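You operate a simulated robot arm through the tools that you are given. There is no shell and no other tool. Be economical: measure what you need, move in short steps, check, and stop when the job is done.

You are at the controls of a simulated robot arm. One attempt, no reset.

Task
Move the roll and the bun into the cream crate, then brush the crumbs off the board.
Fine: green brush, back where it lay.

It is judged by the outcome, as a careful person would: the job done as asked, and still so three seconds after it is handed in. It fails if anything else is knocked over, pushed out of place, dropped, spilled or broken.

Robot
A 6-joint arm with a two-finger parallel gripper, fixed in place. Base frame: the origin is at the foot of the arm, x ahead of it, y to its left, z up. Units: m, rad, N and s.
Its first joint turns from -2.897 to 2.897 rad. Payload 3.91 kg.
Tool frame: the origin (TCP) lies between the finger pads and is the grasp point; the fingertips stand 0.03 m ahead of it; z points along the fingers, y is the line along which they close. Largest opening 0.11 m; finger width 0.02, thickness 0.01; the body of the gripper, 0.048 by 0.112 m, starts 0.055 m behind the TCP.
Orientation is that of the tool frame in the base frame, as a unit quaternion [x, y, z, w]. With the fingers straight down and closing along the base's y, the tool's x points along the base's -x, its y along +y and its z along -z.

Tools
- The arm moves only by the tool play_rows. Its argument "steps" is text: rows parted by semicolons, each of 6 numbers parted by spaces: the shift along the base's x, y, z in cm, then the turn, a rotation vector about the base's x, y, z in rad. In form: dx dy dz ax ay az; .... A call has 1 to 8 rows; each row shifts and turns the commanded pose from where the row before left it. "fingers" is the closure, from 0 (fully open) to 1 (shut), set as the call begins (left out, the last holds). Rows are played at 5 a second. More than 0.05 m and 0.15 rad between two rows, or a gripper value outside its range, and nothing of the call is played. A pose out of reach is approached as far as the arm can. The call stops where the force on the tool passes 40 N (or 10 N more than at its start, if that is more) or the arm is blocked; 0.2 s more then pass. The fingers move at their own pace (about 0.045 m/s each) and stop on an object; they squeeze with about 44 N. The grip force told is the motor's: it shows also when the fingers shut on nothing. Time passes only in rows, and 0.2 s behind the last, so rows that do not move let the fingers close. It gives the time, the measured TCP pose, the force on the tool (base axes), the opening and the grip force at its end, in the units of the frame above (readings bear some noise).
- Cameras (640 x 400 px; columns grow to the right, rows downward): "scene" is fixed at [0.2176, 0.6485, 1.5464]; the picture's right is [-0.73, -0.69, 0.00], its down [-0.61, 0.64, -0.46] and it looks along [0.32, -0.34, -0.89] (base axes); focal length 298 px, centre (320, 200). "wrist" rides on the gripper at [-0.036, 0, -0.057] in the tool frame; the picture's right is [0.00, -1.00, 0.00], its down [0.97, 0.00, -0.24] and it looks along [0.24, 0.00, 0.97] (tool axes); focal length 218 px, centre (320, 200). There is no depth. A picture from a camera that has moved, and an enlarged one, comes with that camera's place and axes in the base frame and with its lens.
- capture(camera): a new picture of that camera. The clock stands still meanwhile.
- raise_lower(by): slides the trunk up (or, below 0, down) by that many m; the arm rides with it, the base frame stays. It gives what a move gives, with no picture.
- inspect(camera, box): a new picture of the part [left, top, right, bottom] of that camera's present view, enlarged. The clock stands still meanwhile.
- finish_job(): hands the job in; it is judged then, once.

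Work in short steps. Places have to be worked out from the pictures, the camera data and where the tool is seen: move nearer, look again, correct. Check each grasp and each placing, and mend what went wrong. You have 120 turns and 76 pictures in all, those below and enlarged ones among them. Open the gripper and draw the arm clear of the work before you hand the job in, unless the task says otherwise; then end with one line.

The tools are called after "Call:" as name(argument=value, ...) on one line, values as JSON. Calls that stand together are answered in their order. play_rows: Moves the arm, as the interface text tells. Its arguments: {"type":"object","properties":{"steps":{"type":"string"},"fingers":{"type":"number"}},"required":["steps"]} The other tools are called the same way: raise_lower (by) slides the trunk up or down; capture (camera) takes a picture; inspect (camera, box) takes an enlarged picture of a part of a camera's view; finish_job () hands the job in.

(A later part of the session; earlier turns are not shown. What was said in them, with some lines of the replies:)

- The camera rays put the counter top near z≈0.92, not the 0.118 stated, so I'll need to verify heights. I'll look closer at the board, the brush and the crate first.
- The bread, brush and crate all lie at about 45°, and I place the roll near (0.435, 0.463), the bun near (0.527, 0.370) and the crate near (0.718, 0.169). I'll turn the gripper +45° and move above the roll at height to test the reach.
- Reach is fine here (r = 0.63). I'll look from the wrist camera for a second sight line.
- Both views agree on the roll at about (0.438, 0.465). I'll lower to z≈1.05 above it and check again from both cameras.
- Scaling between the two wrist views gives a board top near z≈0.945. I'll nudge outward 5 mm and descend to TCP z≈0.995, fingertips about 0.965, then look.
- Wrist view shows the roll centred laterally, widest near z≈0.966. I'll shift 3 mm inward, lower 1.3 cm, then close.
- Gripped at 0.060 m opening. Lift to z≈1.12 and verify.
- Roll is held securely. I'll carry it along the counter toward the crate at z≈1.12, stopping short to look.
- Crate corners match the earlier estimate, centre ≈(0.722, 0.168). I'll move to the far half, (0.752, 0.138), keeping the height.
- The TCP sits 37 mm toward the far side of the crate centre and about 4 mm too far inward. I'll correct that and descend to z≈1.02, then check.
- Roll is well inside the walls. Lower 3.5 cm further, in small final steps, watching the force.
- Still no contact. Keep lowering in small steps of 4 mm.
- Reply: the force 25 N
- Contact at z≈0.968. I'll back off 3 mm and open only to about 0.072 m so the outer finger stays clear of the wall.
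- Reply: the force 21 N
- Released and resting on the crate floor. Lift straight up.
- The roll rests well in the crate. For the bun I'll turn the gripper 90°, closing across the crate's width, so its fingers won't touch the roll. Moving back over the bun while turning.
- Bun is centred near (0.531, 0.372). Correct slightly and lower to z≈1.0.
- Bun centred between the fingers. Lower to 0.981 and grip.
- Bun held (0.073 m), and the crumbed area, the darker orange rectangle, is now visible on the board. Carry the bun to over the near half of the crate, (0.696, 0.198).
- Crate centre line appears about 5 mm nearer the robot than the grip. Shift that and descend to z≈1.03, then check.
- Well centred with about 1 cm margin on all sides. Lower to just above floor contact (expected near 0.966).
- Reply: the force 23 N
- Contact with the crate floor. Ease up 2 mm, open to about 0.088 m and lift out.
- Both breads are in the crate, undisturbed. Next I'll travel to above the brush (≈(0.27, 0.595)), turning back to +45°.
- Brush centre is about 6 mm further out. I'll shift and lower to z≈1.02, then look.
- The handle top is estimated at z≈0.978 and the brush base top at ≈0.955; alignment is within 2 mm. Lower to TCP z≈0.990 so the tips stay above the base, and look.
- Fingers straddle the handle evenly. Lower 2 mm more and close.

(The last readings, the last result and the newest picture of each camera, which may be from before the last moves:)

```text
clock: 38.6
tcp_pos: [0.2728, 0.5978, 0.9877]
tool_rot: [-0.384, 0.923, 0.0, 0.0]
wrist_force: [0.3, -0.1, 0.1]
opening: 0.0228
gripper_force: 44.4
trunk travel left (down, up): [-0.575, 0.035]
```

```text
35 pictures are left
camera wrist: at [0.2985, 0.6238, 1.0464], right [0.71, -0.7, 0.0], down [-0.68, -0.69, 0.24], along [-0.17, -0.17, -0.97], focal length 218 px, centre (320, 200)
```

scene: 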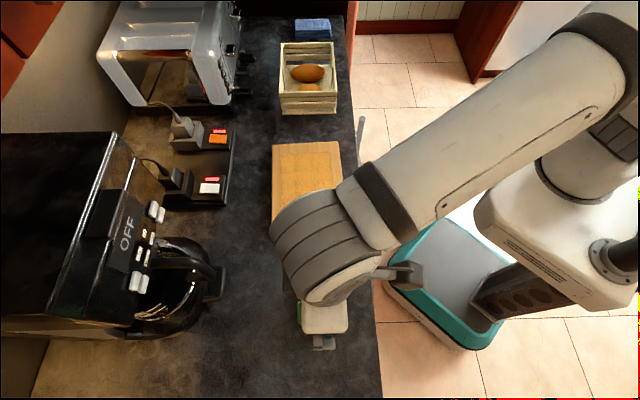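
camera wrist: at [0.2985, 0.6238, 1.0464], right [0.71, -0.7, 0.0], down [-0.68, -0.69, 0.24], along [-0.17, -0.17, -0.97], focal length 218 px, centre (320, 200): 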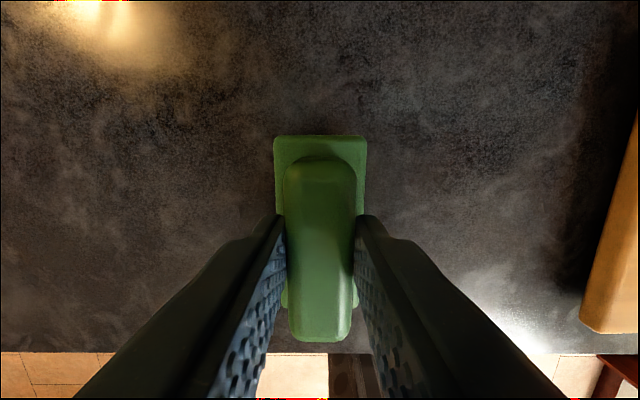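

Brush gripped at home pose TCP (0.273, 0.597, 0.988), which I'll note for the return. Lift 7.5 cm and check the hold.

Call:
play_rows(steps="0 0 1.5 0 0 0; 0 0 3 0 0 0; 0 0 3 0 0 0; 0 0 0 0 0 0")

Call:
capture(camera="wrist")

```text
clock: 39.6
tcp_pos: [0.2738, 0.5992, 1.0645]
tool_rot: [-0.384, 0.923, 0.0, -0.001]
wrist_force: [0.1, -0.3, -0.9]
opening: 0.0228
gripper_force: 44.1
trunk travel left (down, up): [-0.575, 0.035]
```

```text
34 pictures are left
camera wrist: at [0.3, 0.6243, 1.122], right [0.71, -0.7, 0.0], down [-0.68, -0.69, 0.24], along [-0.17, -0.17, -0.97], focal length 218 px, centre (320, 200)
```

wrist: 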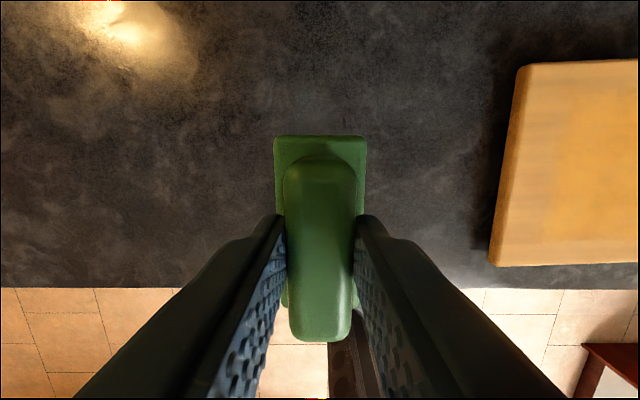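

Held firmly. Carry the brush to above the far end of the board, outer strip, (0.585, 0.351).

Call:
play_rows(steps="3.5 -2.8 0 0 0 0; 4 -3 0 0 0 0; 4 -3.1 0 0 0 0; 4 -3.1 0 0 0 0; 4 -3.2 0 0 0 0; 4 -3.2 0 0 0 0; 4 -3.2 0 0 0 0; 3.6 -3.2 0 0 0 0")

Call:
play_rows(steps="0 0 -2 0 0 0; 0 0 -1.5 0 0 0; 0 0 -0.5 0 0 0; 0 0 0 0 0 0")

Call:
capture(camera="wrist")

Call:
inspect(camera="scene", box=[260, 130, 360, 240])

```text
refused: row 3 steps farther than a row can; nothing moved
```

```text
clock: 40.6
tcp_pos: [0.2738, 0.5982, 1.0237]
tool_rot: [-0.384, 0.923, 0.0, 0.0]
wrist_force: [0.3, -0.2, -0.8]
opening: 0.0228
gripper_force: 43.9
trunk travel left (down, up): [-0.575, 0.035]
```

```text
33 pictures are left
camera wrist: at [0.2996, 0.6242, 1.0814], right [0.71, -0.7, 0.0], down [-0.68, -0.69, 0.24], along [-0.17, -0.17, -0.97], focal length 218 px, centre (320, 200)
```

wrist: 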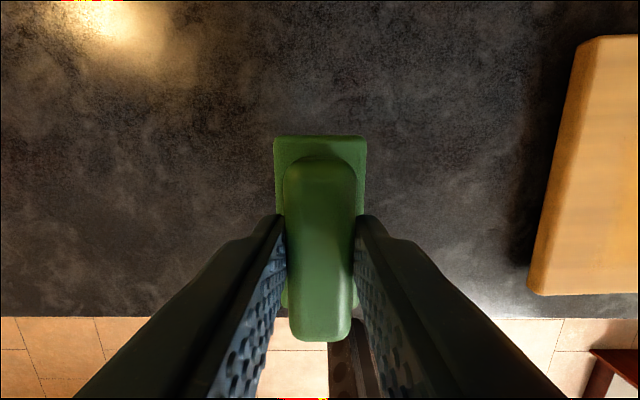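

```text
3.64 times, centred on (310, 185) of scene
camera zoom: at [0.2176, 0.6485, 1.5464], right [-0.73, -0.69, 0.0], down [-0.61, 0.64, -0.46], along [0.32, -0.34, -0.89], focal length 1082 px, centre (356, 254)
```

zoom: 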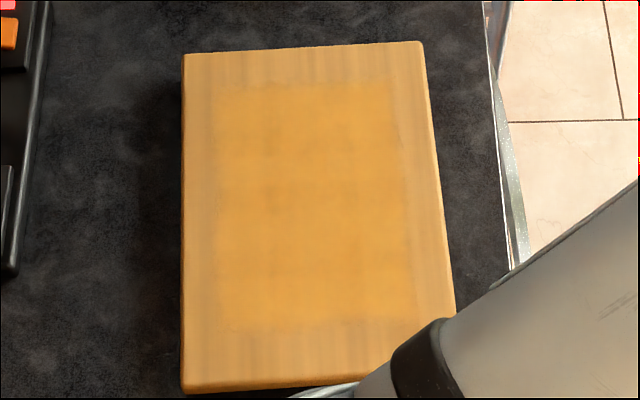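

The travel was refused for step size, and the brush only lowered in the air above its home (bottom about 3.5 cm clear). I'll raise again and travel with smaller steps.

Call:
play_rows(steps="0 0 4 0 0 0; 3.8 -3 0 0 0 0; 3.8 -3 0 0 0 0; 3.8 -3 0 0 0 0; 3.8 -3 0 0 0 0; 3.8 -3 0 0 0 0; 3.8 -3 0 0 0 0; 3.8 -3 0 0 0 0")

```text
clock: 42.4
tcp_pos: [0.5397, 0.3863, 1.065]
tool_rot: [-0.384, 0.923, -0.001, 0.0]
wrist_force: [-0.2, 0.5, -0.1]
opening: 0.0228
gripper_force: 43.6
trunk travel left (down, up): [-0.575, 0.035]
```

Call:
play_rows(steps="2.2 -1.7 0 0 0 0; 2.3 -1.8 0 0 0 0; 0 0 -2 0 0 0; 0 0 -1.5 0 0 0; 0 0 0 0 0 0")

Call:
capture(camera="wrist")

Call:
inspect(camera="scene", box=[260, 130, 360, 240])

```text
clock: 43.6
tcp_pos: [0.5835, 0.3533, 1.0288]
tool_rot: [-0.385, 0.923, 0.0, 0.0]
wrist_force: [-0.4, -0.6, -1.1]
opening: 0.0227
gripper_force: 44.4
trunk travel left (down, up): [-0.575, 0.035]
```

```text
31 pictures are left
camera wrist: at [0.6089, 0.3788, 1.0863], right [0.71, -0.7, 0.0], down [-0.68, -0.69, 0.24], along [-0.17, -0.17, -0.97], focal length 218 px, centre (320, 200)
```

wrist: 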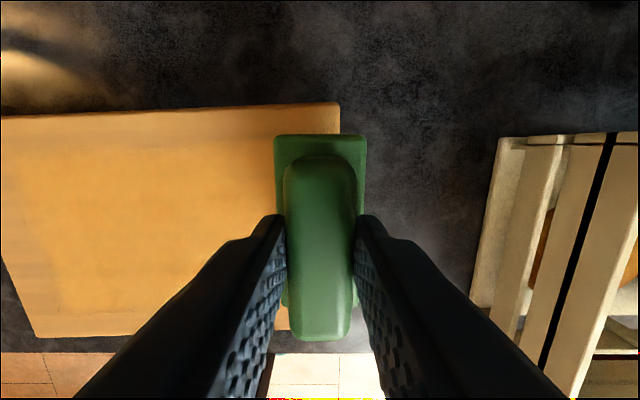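

```text
3.64 times, centred on (310, 185) of scene
camera zoom: at [0.2176, 0.6485, 1.5464], right [-0.73, -0.69, 0.0], down [-0.61, 0.64, -0.46], along [0.32, -0.34, -0.89], focal length 1082 px, centre (356, 254)
```

zoom: 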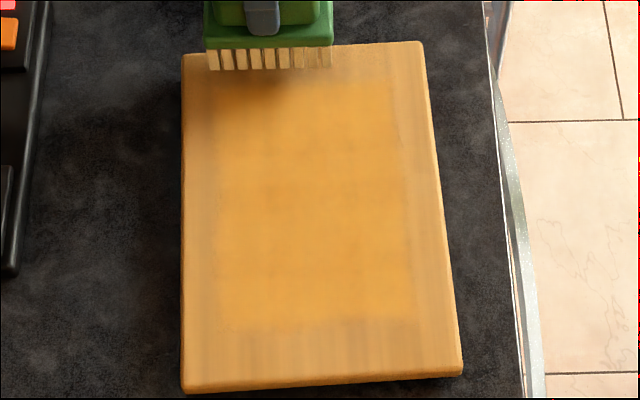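

The brush is at the board's far edge, bristles above the wood. I'll shift 7 mm onto the board and lower gently until first contact.

Call:
play_rows(steps="-0.5 0.5 -0.5 0 0 0; 0 0 -0.4 0 0 0; 0 0 -0.3 0 0 0; 0 0 0 0 0 0")

Call:
play_rows(steps="0 0 -0.2 0 0 0; 0 0 -0.1 0 0 0; 0 0 0 0 0 0")

```text
clock: 44.6
tcp_pos: [0.5793, 0.3576, 1.0171]
tool_rot: [-0.385, 0.923, 0.0, 0.0]
wrist_force: [-0.7, -0.2, -0.6]
opening: 0.023
gripper_force: 44.3
trunk travel left (down, up): [-0.575, 0.035]
```

```text
clock: 45.4
tcp_pos: [0.5806, 0.3581, 1.0136]
tool_rot: [-0.385, 0.923, 0.0, 0.001]
wrist_force: [-0.7, 0.0, -0.3]
opening: 0.0229
gripper_force: 43.4
trunk travel left (down, up): [-0.575, 0.035]
```

Call:
play_rows(steps="0 0 -0.2 0 0 0; 0 0 0 0 0 0")

Call:
play_rows(steps="0 0 -0.2 0 0 0; 0 0 0 0 0 0")

Call:
inspect(camera="scene", box=[270, 130, 350, 180])

```text
clock: 46.0
tcp_pos: [0.5797, 0.3581, 1.0111]
tool_rot: [-0.385, 0.923, 0.001, 0.0]
wrist_force: [-0.1, 0.3, -0.7]
opening: 0.0229
gripper_force: 43.8
trunk travel left (down, up): [-0.575, 0.035]
```

```text
clock: 46.6
tcp_pos: [0.5791, 0.3579, 1.0107]
tool_rot: [-0.384, 0.923, 0.001, 0.001]
wrist_force: [-0.6, -0.9, 6.2]
opening: 0.0231
gripper_force: 44.4
trunk travel left (down, up): [-0.575, 0.035]
```

```text
8.00 times, centred on (310, 155) of scene
camera zoom: at [0.2176, 0.6485, 1.5464], right [-0.73, -0.69, 0.0], down [-0.61, 0.64, -0.46], along [0.32, -0.34, -0.89], focal length 2381 px, centre (400, 560)
```

zoom: 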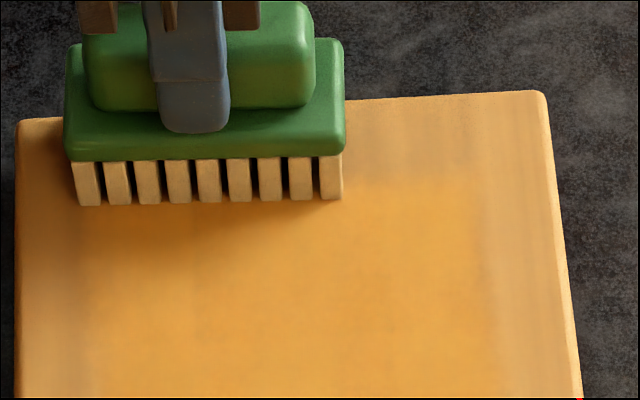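

Light contact (6 N) at TCP z≈1.010, bristles on the board. I'll sweep the first half of the outer strip along the board and check force and board position.

Call:
play_rows(steps="-0.8 1.2 0 0 0 0; -1.5 1.5 0 0 0 0; -1.5 1.5 0 0 0 0; -1.5 1.5 0 0 0 0; 0 0 0 0 0 0")

Call:
inspect(camera="scene", box=[260, 130, 360, 240])

```text
clock: 47.8
tcp_pos: [0.5261, 0.4158, 1.0106]
tool_rot: [-0.384, 0.923, 0.0, 0.002]
wrist_force: [2.6, -2.0, 17.5]
opening: 0.023
gripper_force: 43.7
trunk travel left (down, up): [-0.575, 0.035]
```

```text
3.64 times, centred on (310, 185) of scene
camera zoom: at [0.2176, 0.6485, 1.5464], right [-0.73, -0.69, 0.0], down [-0.61, 0.64, -0.46], along [0.32, -0.34, -0.89], focal length 1082 px, centre (356, 254)
```

zoom: 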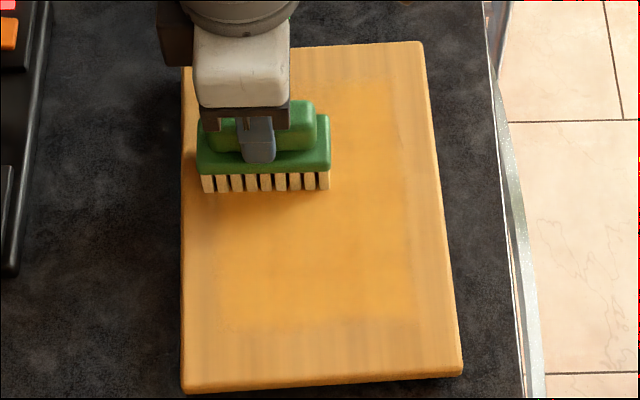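

Board unmoved; pressure rose to 17 N, so I'll ease 0.5 mm and complete the stroke off the near end.

Call:
play_rows(steps="-1.5 1.5 0.05 0 0 0; -1.5 1.5 0 0 0 0; -1.5 1.5 0 0 0 0; -1.5 1.5 0 0 0 0; -1.5 1.5 0 0 0 0; -1.5 1.5 0 0 0 0; 0 0 0 0 0 0")

Call:
inspect(camera="scene", box=[260, 130, 360, 240])

```text
clock: 49.4
tcp_pos: [0.4368, 0.5043, 1.0116]
tool_rot: [-0.385, 0.923, -0.001, 0.0]
wrist_force: [0.1, 0.6, -0.8]
opening: 0.0227
gripper_force: 43.8
trunk travel left (down, up): [-0.575, 0.035]
```

```text
3.64 times, centred on (310, 185) of scene
camera zoom: at [0.2176, 0.6485, 1.5464], right [-0.73, -0.69, 0.0], down [-0.61, 0.64, -0.46], along [0.32, -0.34, -0.89], focal length 1082 px, centre (356, 254)
```

zoom: 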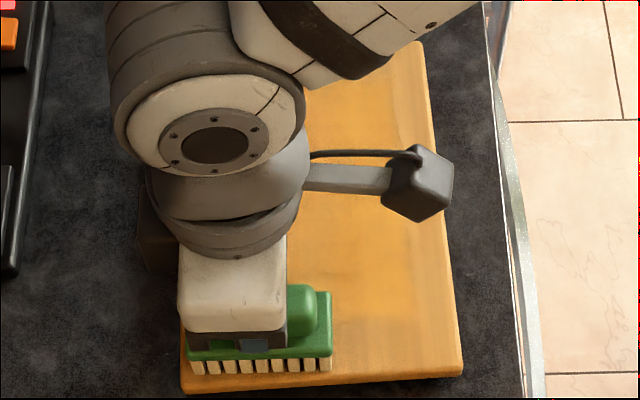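

Contact was lost near the end by under 1 mm. Run off the edge, lift, and step aside to see the effect on the crumbs.

Call:
play_rows(steps="-1.5 1.5 0 0 0 0; -1.5 1.5 0 0 0 0; -1.5 1.5 0 0 0 0; 0 0 3 0 0 0; 0 0 3 0 0 0; -3 3 0 0 0 0; -3 3 0 0 0 0; 0 0 0 0 0 0")

Call:
capture(camera="scene")

Call:
inspect(camera="scene", box=[260, 130, 360, 240])

```text
clock: 51.2
tcp_pos: [0.3324, 0.6098, 1.0703]
tool_rot: [-0.385, 0.923, 0.0, 0.0]
wrist_force: [-0.5, 0.1, -1.2]
opening: 0.0229
gripper_force: 43.7
trunk travel left (down, up): [-0.575, 0.035]
```

```text
26 pictures are left
```

scene: 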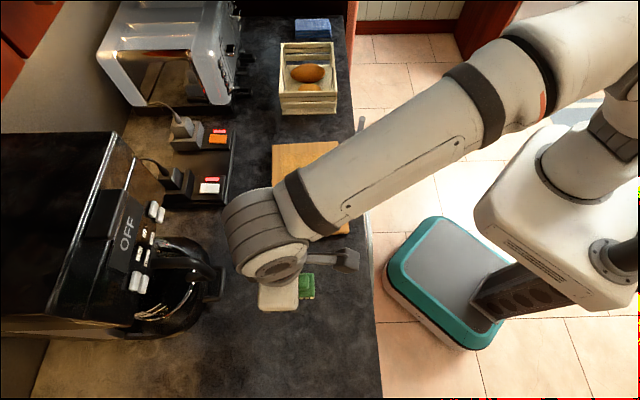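

```text
3.64 times, centred on (310, 185) of scene
camera zoom: at [0.2176, 0.6485, 1.5464], right [-0.73, -0.69, 0.0], down [-0.61, 0.64, -0.46], along [0.32, -0.34, -0.89], focal length 1082 px, centre (356, 254)
```

zoom: 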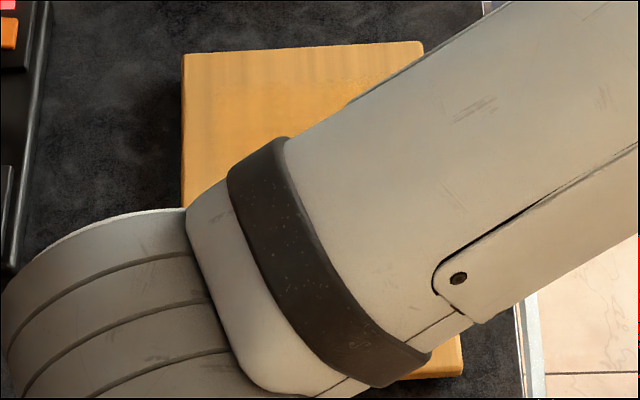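

The arm hides the board here. I'll move to the far end for the inner strip and look with the wrist camera.

Call:
play_rows(steps="2.64 -3.58 0 0 0 0; 2.64 -3.58 0 0 0 0; 2.64 -3.58 0 0 0 0; 2.64 -3.58 0 0 0 0; 2.64 -3.58 0 0 0 0; 2.64 -3.58 0 0 0 0; 2.64 -3.58 0 0 0 0; 2.64 -3.58 0 0 0 0")

Call:
play_rows(steps="0 0 0 0 0 0")

Call:
capture(camera="wrist")

Call:
inspect(camera="scene", box=[260, 130, 360, 240])

```text
clock: 53.0
tcp_pos: [0.5454, 0.3228, 1.0718]
tool_rot: [-0.385, 0.923, 0.0, 0.001]
wrist_force: [-0.7, 0.1, -1.1]
opening: 0.0229
gripper_force: 43.8
trunk travel left (down, up): [-0.575, 0.035]
```

```text
clock: 53.4
tcp_pos: [0.5449, 0.3233, 1.0723]
tool_rot: [-0.385, 0.923, 0.0, 0.0]
wrist_force: [0.2, 0.7, -0.1]
opening: 0.0229
gripper_force: 44.3
trunk travel left (down, up): [-0.575, 0.035]
```

```text
24 pictures are left
camera wrist: at [0.5705, 0.3489, 1.1298], right [0.71, -0.7, 0.0], down [-0.68, -0.69, 0.24], along [-0.17, -0.17, -0.97], focal length 218 px, centre (320, 200)
```

wrist: 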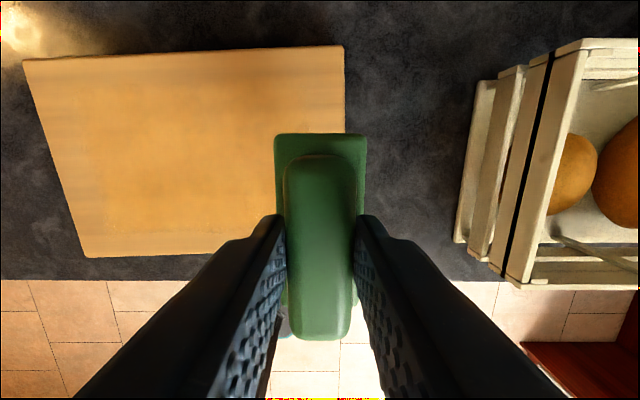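

```text
3.64 times, centred on (310, 185) of scene
camera zoom: at [0.2176, 0.6485, 1.5464], right [-0.73, -0.69, 0.0], down [-0.61, 0.64, -0.46], along [0.32, -0.34, -0.89], focal length 1082 px, centre (356, 254)
```

zoom: 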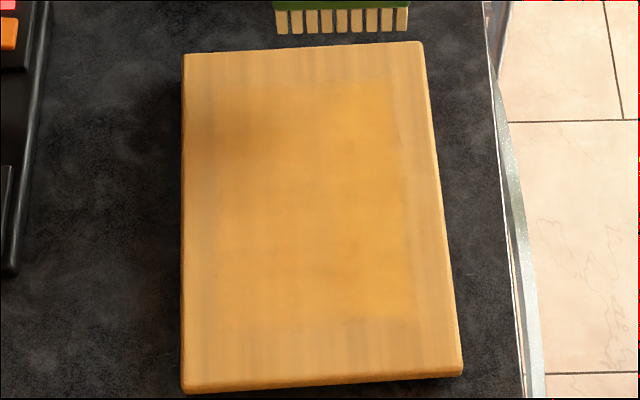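

The swept strip looks fainter than the unswept part. Zoom in to judge.

Call:
inspect(camera="scene", box=[275, 140, 350, 187])

Call:
inspect(camera="scene", box=[275, 187, 350, 234])

```text
8.51 times, centred on (312, 164) of scene
camera zoom: at [0.2176, 0.6485, 1.5464], right [-0.73, -0.69, 0.0], down [-0.61, 0.64, -0.46], along [0.32, -0.34, -0.89], focal length 2533 px, centre (384, 511)
```

zoom: 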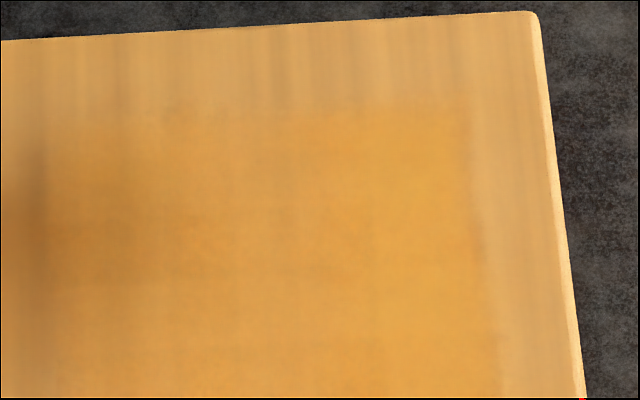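

```text
8.51 times, centred on (312, 210) of scene
camera zoom: at [0.2176, 0.6485, 1.5464], right [-0.73, -0.69, 0.0], down [-0.61, 0.64, -0.46], along [0.32, -0.34, -0.89], focal length 2533 px, centre (384, 111)
```

zoom: 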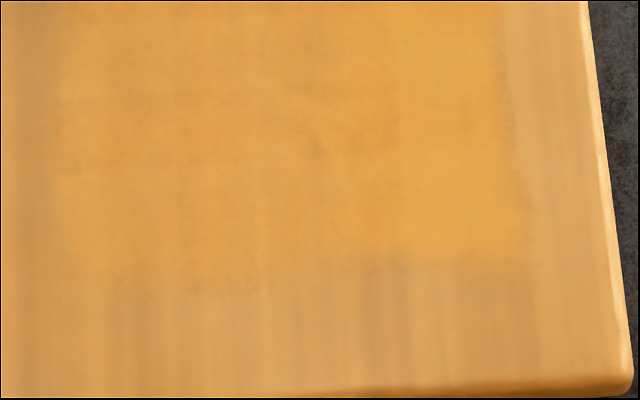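

The swept strip is clearly fainter with a boundary to the unswept part, so sweeping works progressively and needs several passes. I'll lower for the inner strip.

Call:
play_rows(steps="0 0 -3 0 0 0; 0 0 -2 0 0 0; 0 0 -0.8 0 0 0; 0 0 -0.2 0 0 0; 0 0 -0.1 0 0 0; 0 0 0 0 0 0")

```text
clock: 54.8
tcp_pos: [0.544, 0.3232, 1.0103]
tool_rot: [-0.384, 0.923, 0.0, 0.0]
wrist_force: [0.7, -0.5, 5.6]
opening: 0.0227
gripper_force: 44.3
trunk travel left (down, up): [-0.575, 0.035]
```

Contact at 5.6 N. Sweep the whole inner strip at constant height.

Call:
play_rows(steps="-1.5 1.5 -0.05 0 0 0; -2 2 0 0 0 0; -2 2 0 0 0 0; -2 2 0 0 0 0; 0 0 0 0 0 0")

Call:
play_rows(steps="-2 2 0 0 0 0; -2 2 0 0 0 0; -2 2 0 0 0 0; 0 0 0 0 0 0")

```text
clock: 56.0
tcp_pos: [0.4675, 0.3986, 1.0102]
tool_rot: [-0.384, 0.923, 0.001, 0.002]
wrist_force: [4.0, -1.5, 24.5]
opening: 0.0228
gripper_force: 44.1
trunk travel left (down, up): [-0.575, 0.035]
```

```text
clock: 57.0
tcp_pos: [0.4079, 0.4581, 1.0101]
tool_rot: [-0.384, 0.923, 0.0, 0.001]
wrist_force: [1.4, -1.0, 19.6]
opening: 0.0231
gripper_force: 43.9
trunk travel left (down, up): [-0.575, 0.035]
```

Steady contact around 20 N. Return stroke in contact along the same strip.

Call:
play_rows(steps="2 -2 0.03 0 0 0; 2 -2 0 0 0 0; 2 -2 0 0 0 0; 2 -2 0 0 0 0; 2 -2 0 0 0 0; 2 -2 0 0 0 0; 1.5 -1.5 0 0 0 0; 0 0 0 0 0 0")

Call:
inspect(camera="scene", box=[270, 135, 355, 240])

```text
clock: 58.8
tcp_pos: [0.5425, 0.3241, 1.0103]
tool_rot: [-0.385, 0.923, 0.0, 0.0]
wrist_force: [-0.1, 0.0, 7.1]
opening: 0.023
gripper_force: 43.8
trunk travel left (down, up): [-0.575, 0.035]
```

```text
3.81 times, centred on (312, 188) of scene
camera zoom: at [0.2176, 0.6485, 1.5464], right [-0.73, -0.69, 0.0], down [-0.61, 0.64, -0.46], along [0.32, -0.34, -0.89], focal length 1134 px, centre (349, 248)
```

zoom: 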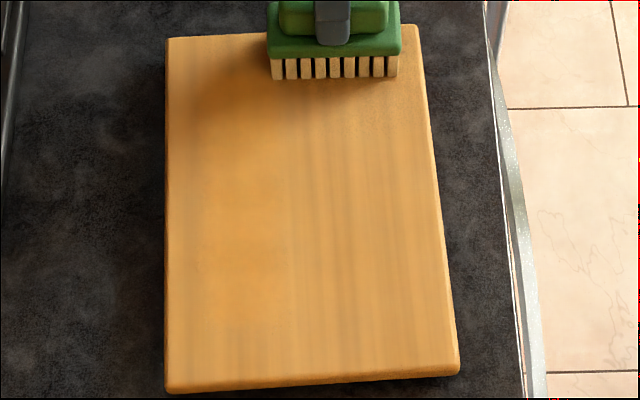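

The inner strip is clean after the two-way pass. Now hop to the outer strip, 4.7 cm outward, and sweep it again at similar pressure.

Call:
play_rows(steps="0 0 1 0 0 0; 1.6 1.6 0.5 0 0 0; 1.7 1.7 0 0 0 0; 0 0 -1 0 0 0; 0 0 -0.5 0 0 0; 0 0 0 0 0 0")

```text
clock: 60.2
tcp_pos: [0.5752, 0.3573, 1.0105]
tool_rot: [-0.386, 0.922, 0.0, 0.0]
wrist_force: [-0.7, 0.0, 3.4]
opening: 0.023
gripper_force: 43.8
trunk travel left (down, up): [-0.575, 0.035]
```

Call:
play_rows(steps="-1.5 1.5 -0.05 0 0 0; -2 2 0 0 0 0; -2 2 0 0 0 0; -2 2 0 0 0 0; -2 2 0 0 0 0; -2 2 0 0 0 0; -2 2 0 0 0 0; 0 0 0 0 0 0")

Call:
play_rows(steps="2 -2 -0.03 0 0 0; 2 -2 0 0 0 0; 2 -2 0 0 0 0; 2 -2 0 0 0 0; 2 -2 0 0 0 0; 2 -2 0 0 0 0; 1.5 -1.5 0 0 0 0; 0 0 0 0 0 0")

Call:
inspect(camera="scene", box=[270, 135, 355, 240])

```text
clock: 62.0
tcp_pos: [0.4411, 0.4905, 1.0108]
tool_rot: [-0.384, 0.924, 0.001, 0.0]
wrist_force: [0.9, 0.3, 4.7]
opening: 0.0229
gripper_force: 43.9
trunk travel left (down, up): [-0.575, 0.035]
```

```text
clock: 63.8
tcp_pos: [0.574, 0.356, 1.01]
tool_rot: [-0.385, 0.923, 0.001, 0.001]
wrist_force: [-3.4, 2.7, 15.1]
opening: 0.0232
gripper_force: 43.6
trunk travel left (down, up): [-0.575, 0.035]
```

```text
3.81 times, centred on (312, 188) of scene
camera zoom: at [0.2176, 0.6485, 1.5464], right [-0.73, -0.69, 0.0], down [-0.61, 0.64, -0.46], along [0.32, -0.34, -0.89], focal length 1134 px, centre (349, 248)
```

zoom: 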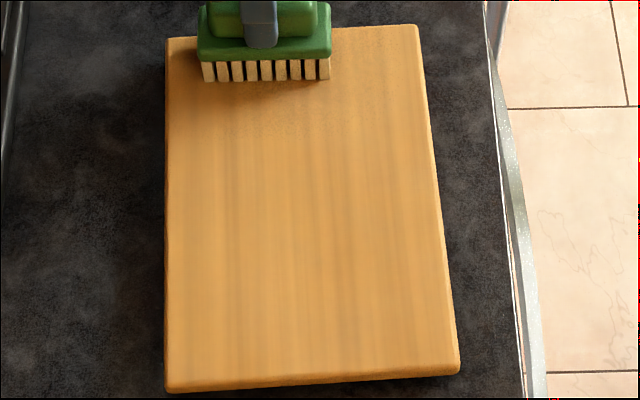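

Nearly clean; faint crumbs remain at the far end band. Short strokes there: inward 6 cm, then back and off the far edge, for the outer strip.

Call:
play_rows(steps="-2 2 0 0 0 0; -2 2 0 0 0 0; -1 1 0 0 0 0; 2 -2 0 0 0 0; 2 -2 0 0 0 0; 2 -2 0 0 0 0; 1.5 -1.5 0 0 0 0; 0 0 0 0 0 0")

Call:
play_rows(steps="0 0 2 0 0 0; -1.7 -1.7 0 0 0 0; -1.6 -1.6 0 0 0 0; 0 0 0 0 0 0")

Call:
inspect(camera="scene", box=[275, 138, 350, 185])

```text
clock: 65.6
tcp_pos: [0.5997, 0.3318, 1.0079]
tool_rot: [-0.385, 0.923, 0.0, 0.0]
wrist_force: [-1.6, 0.1, 6.5]
opening: 0.0231
gripper_force: 43.7
trunk travel left (down, up): [-0.575, 0.035]
```

```text
clock: 66.6
tcp_pos: [0.5673, 0.2997, 1.028]
tool_rot: [-0.383, 0.924, 0.0, 0.0]
wrist_force: [-0.2, 0.8, 0.3]
opening: 0.0229
gripper_force: 44.5
trunk travel left (down, up): [-0.575, 0.035]
```

```text
8.51 times, centred on (312, 162) of scene
camera zoom: at [0.2176, 0.6485, 1.5464], right [-0.73, -0.69, 0.0], down [-0.61, 0.64, -0.46], along [0.32, -0.34, -0.89], focal length 2533 px, centre (384, 528)
```

zoom: 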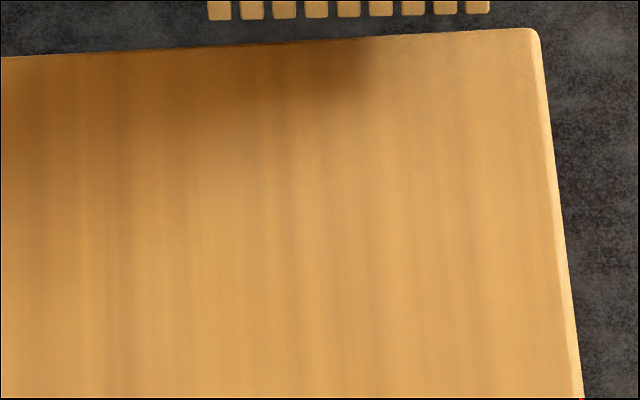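

Outer far end is clean. Same short stroke for the inner strip's far end.

Call:
play_rows(steps="-3.2 3.2 0 0 0 0; -3 3 0 0 0 0; 0 0 -1.4 0 0 0; 0 0 -0.4 0 0 0; 0 0 0 0 0 0")

Call:
play_rows(steps="2 -2 -0.05 0 0 0; 2 -2 0 0 0 0; 2 -2 0 0 0 0; 1.2 -1.2 0 0 0 0; 0 0 0 0 0 0")

Call:
play_rows(steps="0 0 2 0 0 0; 0 0 3 0 0 0; 2 -2 0 0 0 0; 0 0 0 0 0 0")

Call:
inspect(camera="scene", box=[275, 138, 350, 185])

Call:
inspect(camera="scene", box=[260, 130, 360, 240])

```text
clock: 67.8
tcp_pos: [0.5057, 0.3622, 1.0094]
tool_rot: [-0.385, 0.923, 0.0, 0.0]
wrist_force: [0.2, 0.4, -1.2]
opening: 0.023
gripper_force: 43.8
trunk travel left (down, up): [-0.575, 0.035]
```

```text
clock: 69.0
tcp_pos: [0.5792, 0.2895, 1.0098]
tool_rot: [-0.385, 0.923, 0.0, 0.0]
wrist_force: [0.1, -0.1, -0.6]
opening: 0.0229
gripper_force: 43.9
trunk travel left (down, up): [-0.575, 0.035]
```

```text
clock: 70.0
tcp_pos: [0.5992, 0.2696, 1.0602]
tool_rot: [-0.385, 0.923, 0.0, 0.0]
wrist_force: [-0.6, 0.8, -0.6]
opening: 0.0231
gripper_force: 44.0
trunk travel left (down, up): [-0.575, 0.035]
```

```text
8.51 times, centred on (312, 162) of scene
camera zoom: at [0.2176, 0.6485, 1.5464], right [-0.73, -0.69, 0.0], down [-0.61, 0.64, -0.46], along [0.32, -0.34, -0.89], focal length 2533 px, centre (384, 528)
```

zoom: 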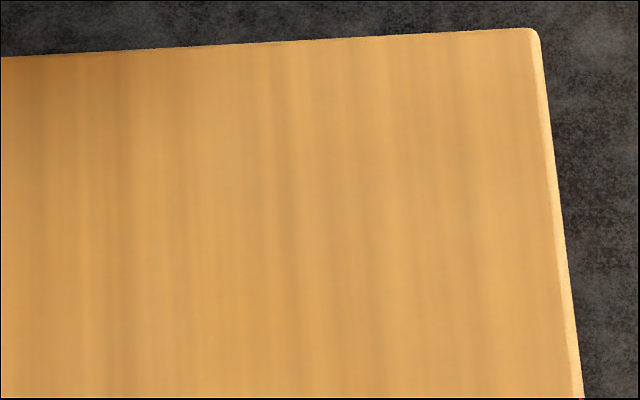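

```text
3.64 times, centred on (310, 185) of scene
camera zoom: at [0.2176, 0.6485, 1.5464], right [-0.73, -0.69, 0.0], down [-0.61, 0.64, -0.46], along [0.32, -0.34, -0.89], focal length 1082 px, centre (356, 254)
```

zoom: 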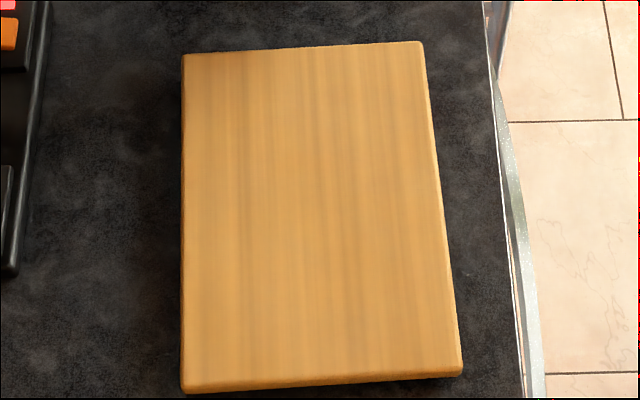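

The board is clean and has not moved. By summing the commanded shifts, the brush's home is exactly (-32.42, +32.94, -7.1) cm away; return over it.

Call:
play_rows(steps="-3.242 3.294 0 0 0 0; -3.242 3.294 0 0 0 0; -3.242 3.294 0 0 0 0; -3.242 3.294 0 0 0 0; -3.242 3.294 0 0 0 0")

Call:
play_rows(steps="-3.242 3.294 0 0 0 0; -3.242 3.294 0 0 0 0; -3.242 3.294 0 0 0 0; -3.242 3.294 0 0 0 0; -3.242 3.294 0 0 0 0; 0 0 -3 0 0 0; 0 0 -2 0 0 0; 0 0 0 0 0 0")

Call:
inspect(camera="scene", box=[270, 270, 370, 350])

Call:
capture(camera="wrist")

```text
clock: 71.2
tcp_pos: [0.436, 0.4328, 1.0613]
tool_rot: [-0.384, 0.923, 0.0, 0.0]
wrist_force: [0.0, -0.2, -0.8]
opening: 0.0231
gripper_force: 44.2
trunk travel left (down, up): [-0.575, 0.035]
```

```text
clock: 73.0
tcp_pos: [0.2747, 0.6002, 1.0084]
tool_rot: [-0.384, 0.923, 0.001, 0.0]
wrist_force: [0.5, 0.3, -1.4]
opening: 0.0231
gripper_force: 43.9
trunk travel left (down, up): [-0.575, 0.035]
```

```text
5.00 times, centred on (320, 310) of scene
camera zoom: at [0.2176, 0.6485, 1.5464], right [-0.73, -0.69, 0.0], down [-0.61, 0.64, -0.46], along [0.32, -0.34, -0.89], focal length 1488 px, centre (320, -350)
```

zoom: 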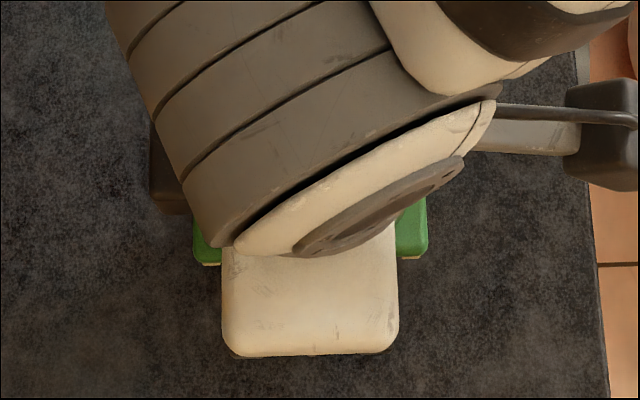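

```text
14 pictures are left
camera wrist: at [0.2996, 0.6249, 1.0667], right [0.71, -0.7, 0.0], down [-0.68, -0.69, 0.24], along [-0.17, -0.17, -0.97], focal length 218 px, centre (320, 200)
```

wrist: 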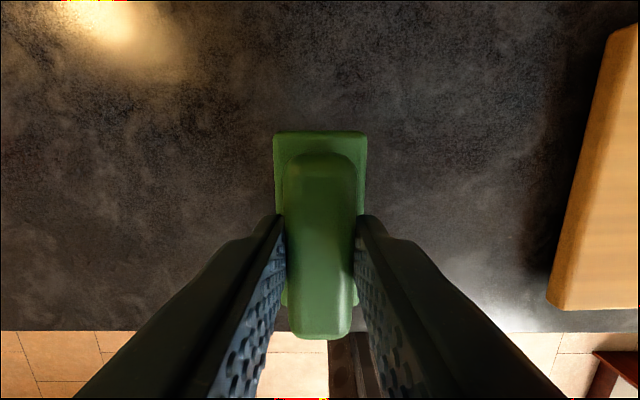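

In position. Lower gently the last 2.1 cm.

Call:
play_rows(steps="0 0 -1.2 0 0 0; 0 0 -0.6 0 0 0; 0 0 0 0 0 0")

Call:
play_rows(steps="0 0 -0.2 0 0 0; 0 0 0 0 0 0")

```text
clock: 73.8
tcp_pos: [0.2739, 0.5994, 0.9926]
tool_rot: [-0.385, 0.923, 0.0, 0.0]
wrist_force: [0.9, -0.6, -0.8]
opening: 0.0226
gripper_force: 44.5
trunk travel left (down, up): [-0.575, 0.035]
```

```text
clock: 74.4
tcp_pos: [0.2744, 0.5974, 0.9895]
tool_rot: [-0.384, 0.923, 0.0, 0.0]
wrist_force: [-0.1, 0.5, 0.0]
opening: 0.0227
gripper_force: 44.0
trunk travel left (down, up): [-0.575, 0.035]
```

Call:
play_rows(steps="0 0 -0.15 0 0 0; 0 0 0 0 0 0")

Call:
inspect(camera="scene", box=[270, 270, 370, 350])

```text
clock: 75.0
tcp_pos: [0.2753, 0.5983, 0.9898]
tool_rot: [-0.385, 0.923, -0.001, 0.0]
wrist_force: [-0.5, 0.1, -0.4]
opening: 0.0228
gripper_force: 44.4
trunk travel left (down, up): [-0.575, 0.035]
```

```text
5.00 times, centred on (320, 310) of scene
camera zoom: at [0.2176, 0.6485, 1.5464], right [-0.73, -0.69, 0.0], down [-0.61, 0.64, -0.46], along [0.32, -0.34, -0.89], focal length 1488 px, centre (320, -350)
```

zoom: 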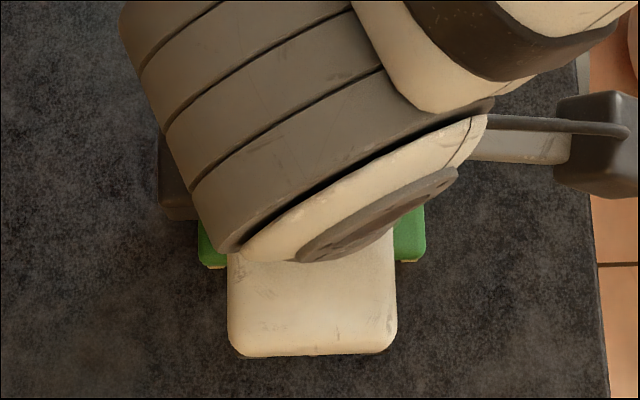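

Compared to the first view, the brush sits about 3 mm outward and rotated about 2.5° (the fingers aligned it). Correct both before setting it down.

Call:
play_rows(steps="-0.2 -0.2 0 0 0 0.045; 0 0 0 0 0 0")

Call:
play_rows(steps="0 0 -0.15 0 0 0; 0 0 0 0 0 0")

Call:
inspect(camera="scene", box=[270, 270, 370, 350])

```text
clock: 75.6
tcp_pos: [0.2719, 0.5964, 0.9892]
tool_rot: [-0.406, 0.914, 0.0, 0.0]
wrist_force: [0.3, 0.7, -1.0]
opening: 0.0231
gripper_force: 44.0
trunk travel left (down, up): [-0.575, 0.035]
```

```text
clock: 76.2
tcp_pos: [0.2731, 0.5948, 0.9869]
tool_rot: [-0.405, 0.914, 0.0, 0.0]
wrist_force: [0.6, 0.3, 1.7]
opening: 0.0228
gripper_force: 44.1
trunk travel left (down, up): [-0.575, 0.035]
```

```text
5.00 times, centred on (320, 310) of scene
camera zoom: at [0.2176, 0.6485, 1.5464], right [-0.73, -0.69, 0.0], down [-0.61, 0.64, -0.46], along [0.32, -0.34, -0.89], focal length 1488 px, centre (320, -350)
```

zoom: 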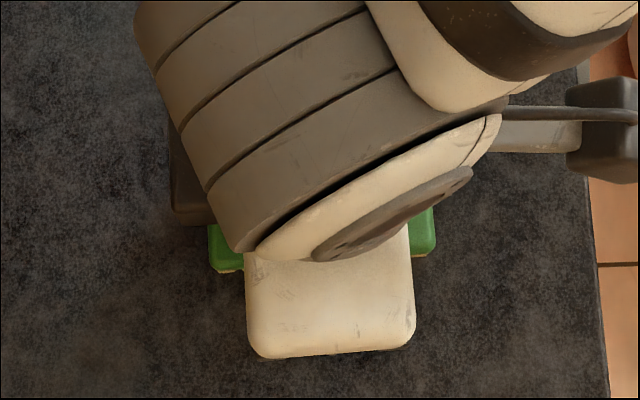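

Matches the original outline, with light contact. Open and lift straight up.

Call:
play_rows(steps="0 0 0 0 0 0; 0 0 0 0 0 0; 0 0 0 0 0 0", fingers=0.4)

Call:
play_rows(steps="0 0 1.5 0 0 0; 0 0 3 0 0 0; 0 0 4 0 0 0; 0 0 4 0 0 0; 0 0 4 0 0 0; 0 0 4 0 0 0")

Call:
play_rows(steps="-2 -4 0 0 0 0; -2 -4 0 0 0 0; -2 -4 0 0 0 0; -2 -4 0 0 0 0; 0 0 0 0 0 0", fingers=0)

Call:
capture(camera="scene")

Call:
inspect(camera="scene", box=[270, 270, 370, 350])

```text
clock: 77.0
tcp_pos: [0.2729, 0.5962, 0.9874]
tool_rot: [-0.405, 0.914, 0.0, 0.001]
wrist_force: [0.5, 0.0, 0.3]
opening: 0.0661
gripper_force: 0.0
trunk travel left (down, up): [-0.575, 0.035]
```

```text
clock: 78.4
tcp_pos: [0.2722, 0.5947, 1.1912]
tool_rot: [-0.405, 0.914, 0.0, 0.001]
wrist_force: [-0.7, 0.2, 0.6]
opening: 0.066
gripper_force: 0.0
trunk travel left (down, up): [-0.575, 0.035]
```

```text
clock: 79.6
tcp_pos: [0.1936, 0.4385, 1.1911]
tool_rot: [-0.406, 0.914, -0.001, 0.0]
wrist_force: [-0.2, 1.1, 0.6]
opening: 0.1102
gripper_force: 0.1
trunk travel left (down, up): [-0.575, 0.035]
```

```text
11 pictures are left
```

scene: 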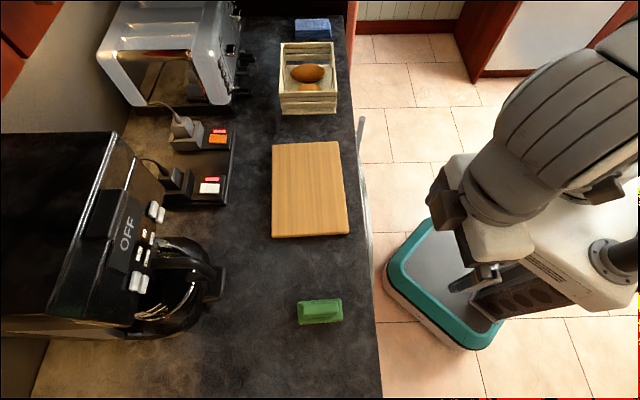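

```text
5.00 times, centred on (320, 310) of scene
camera zoom: at [0.2176, 0.6485, 1.5464], right [-0.73, -0.69, 0.0], down [-0.61, 0.64, -0.46], along [0.32, -0.34, -0.89], focal length 1488 px, centre (320, -350)
```

zoom: 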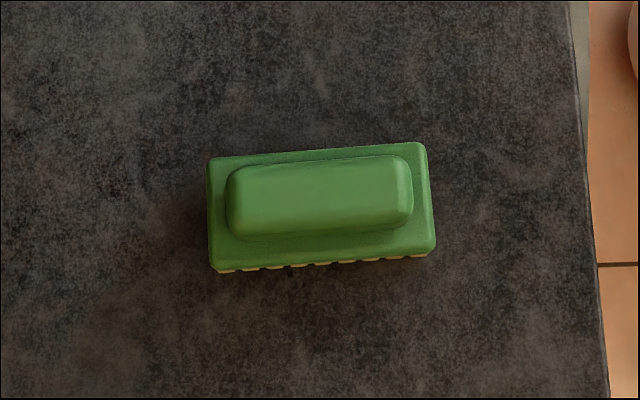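

The brush lies exactly as before, and the arm is clear. One last enlarged check of the board and the crate.

Call:
inspect(camera="scene", box=[265, 135, 355, 242])

Call:
inspect(camera="scene", box=[260, 10, 380, 130])

```text
3.74 times, centred on (310, 188) of scene
camera zoom: at [0.2176, 0.6485, 1.5464], right [-0.73, -0.69, 0.0], down [-0.61, 0.64, -0.46], along [0.32, -0.34, -0.89], focal length 1113 px, centre (357, 243)
```

zoom: 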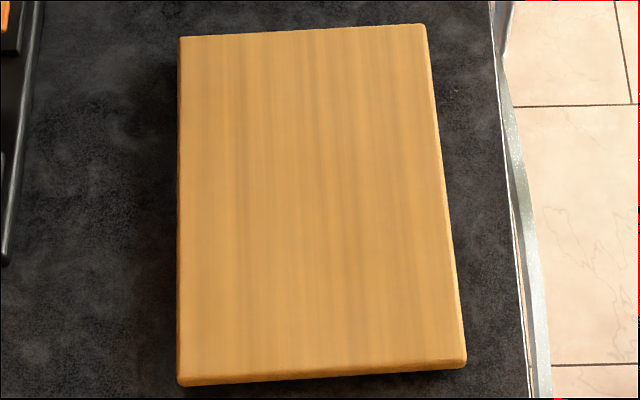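

```text
3.33 times, centred on (320, 70) of scene
camera zoom: at [0.2176, 0.6485, 1.5464], right [-0.73, -0.69, 0.0], down [-0.61, 0.64, -0.46], along [0.32, -0.34, -0.89], focal length 992 px, centre (320, 633)
```

zoom: 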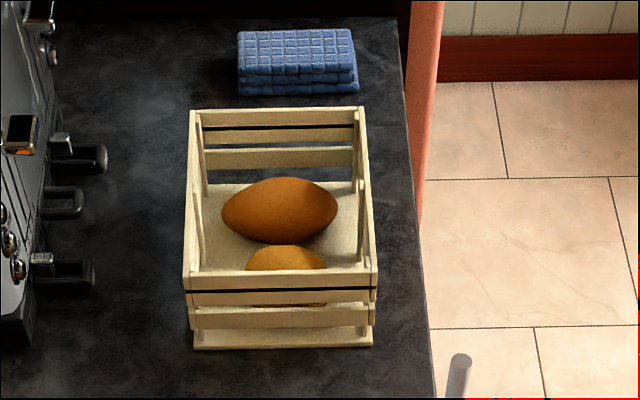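

Everything is in order: the board is clean and in place, both breads are in the crate, and the brush is back. Handing in.

Call:
finish_job()

```text
The job is handed in.
```

The roll and the bun are in the cream crate, the board is brushed clean, and the green brush is back where it lay.
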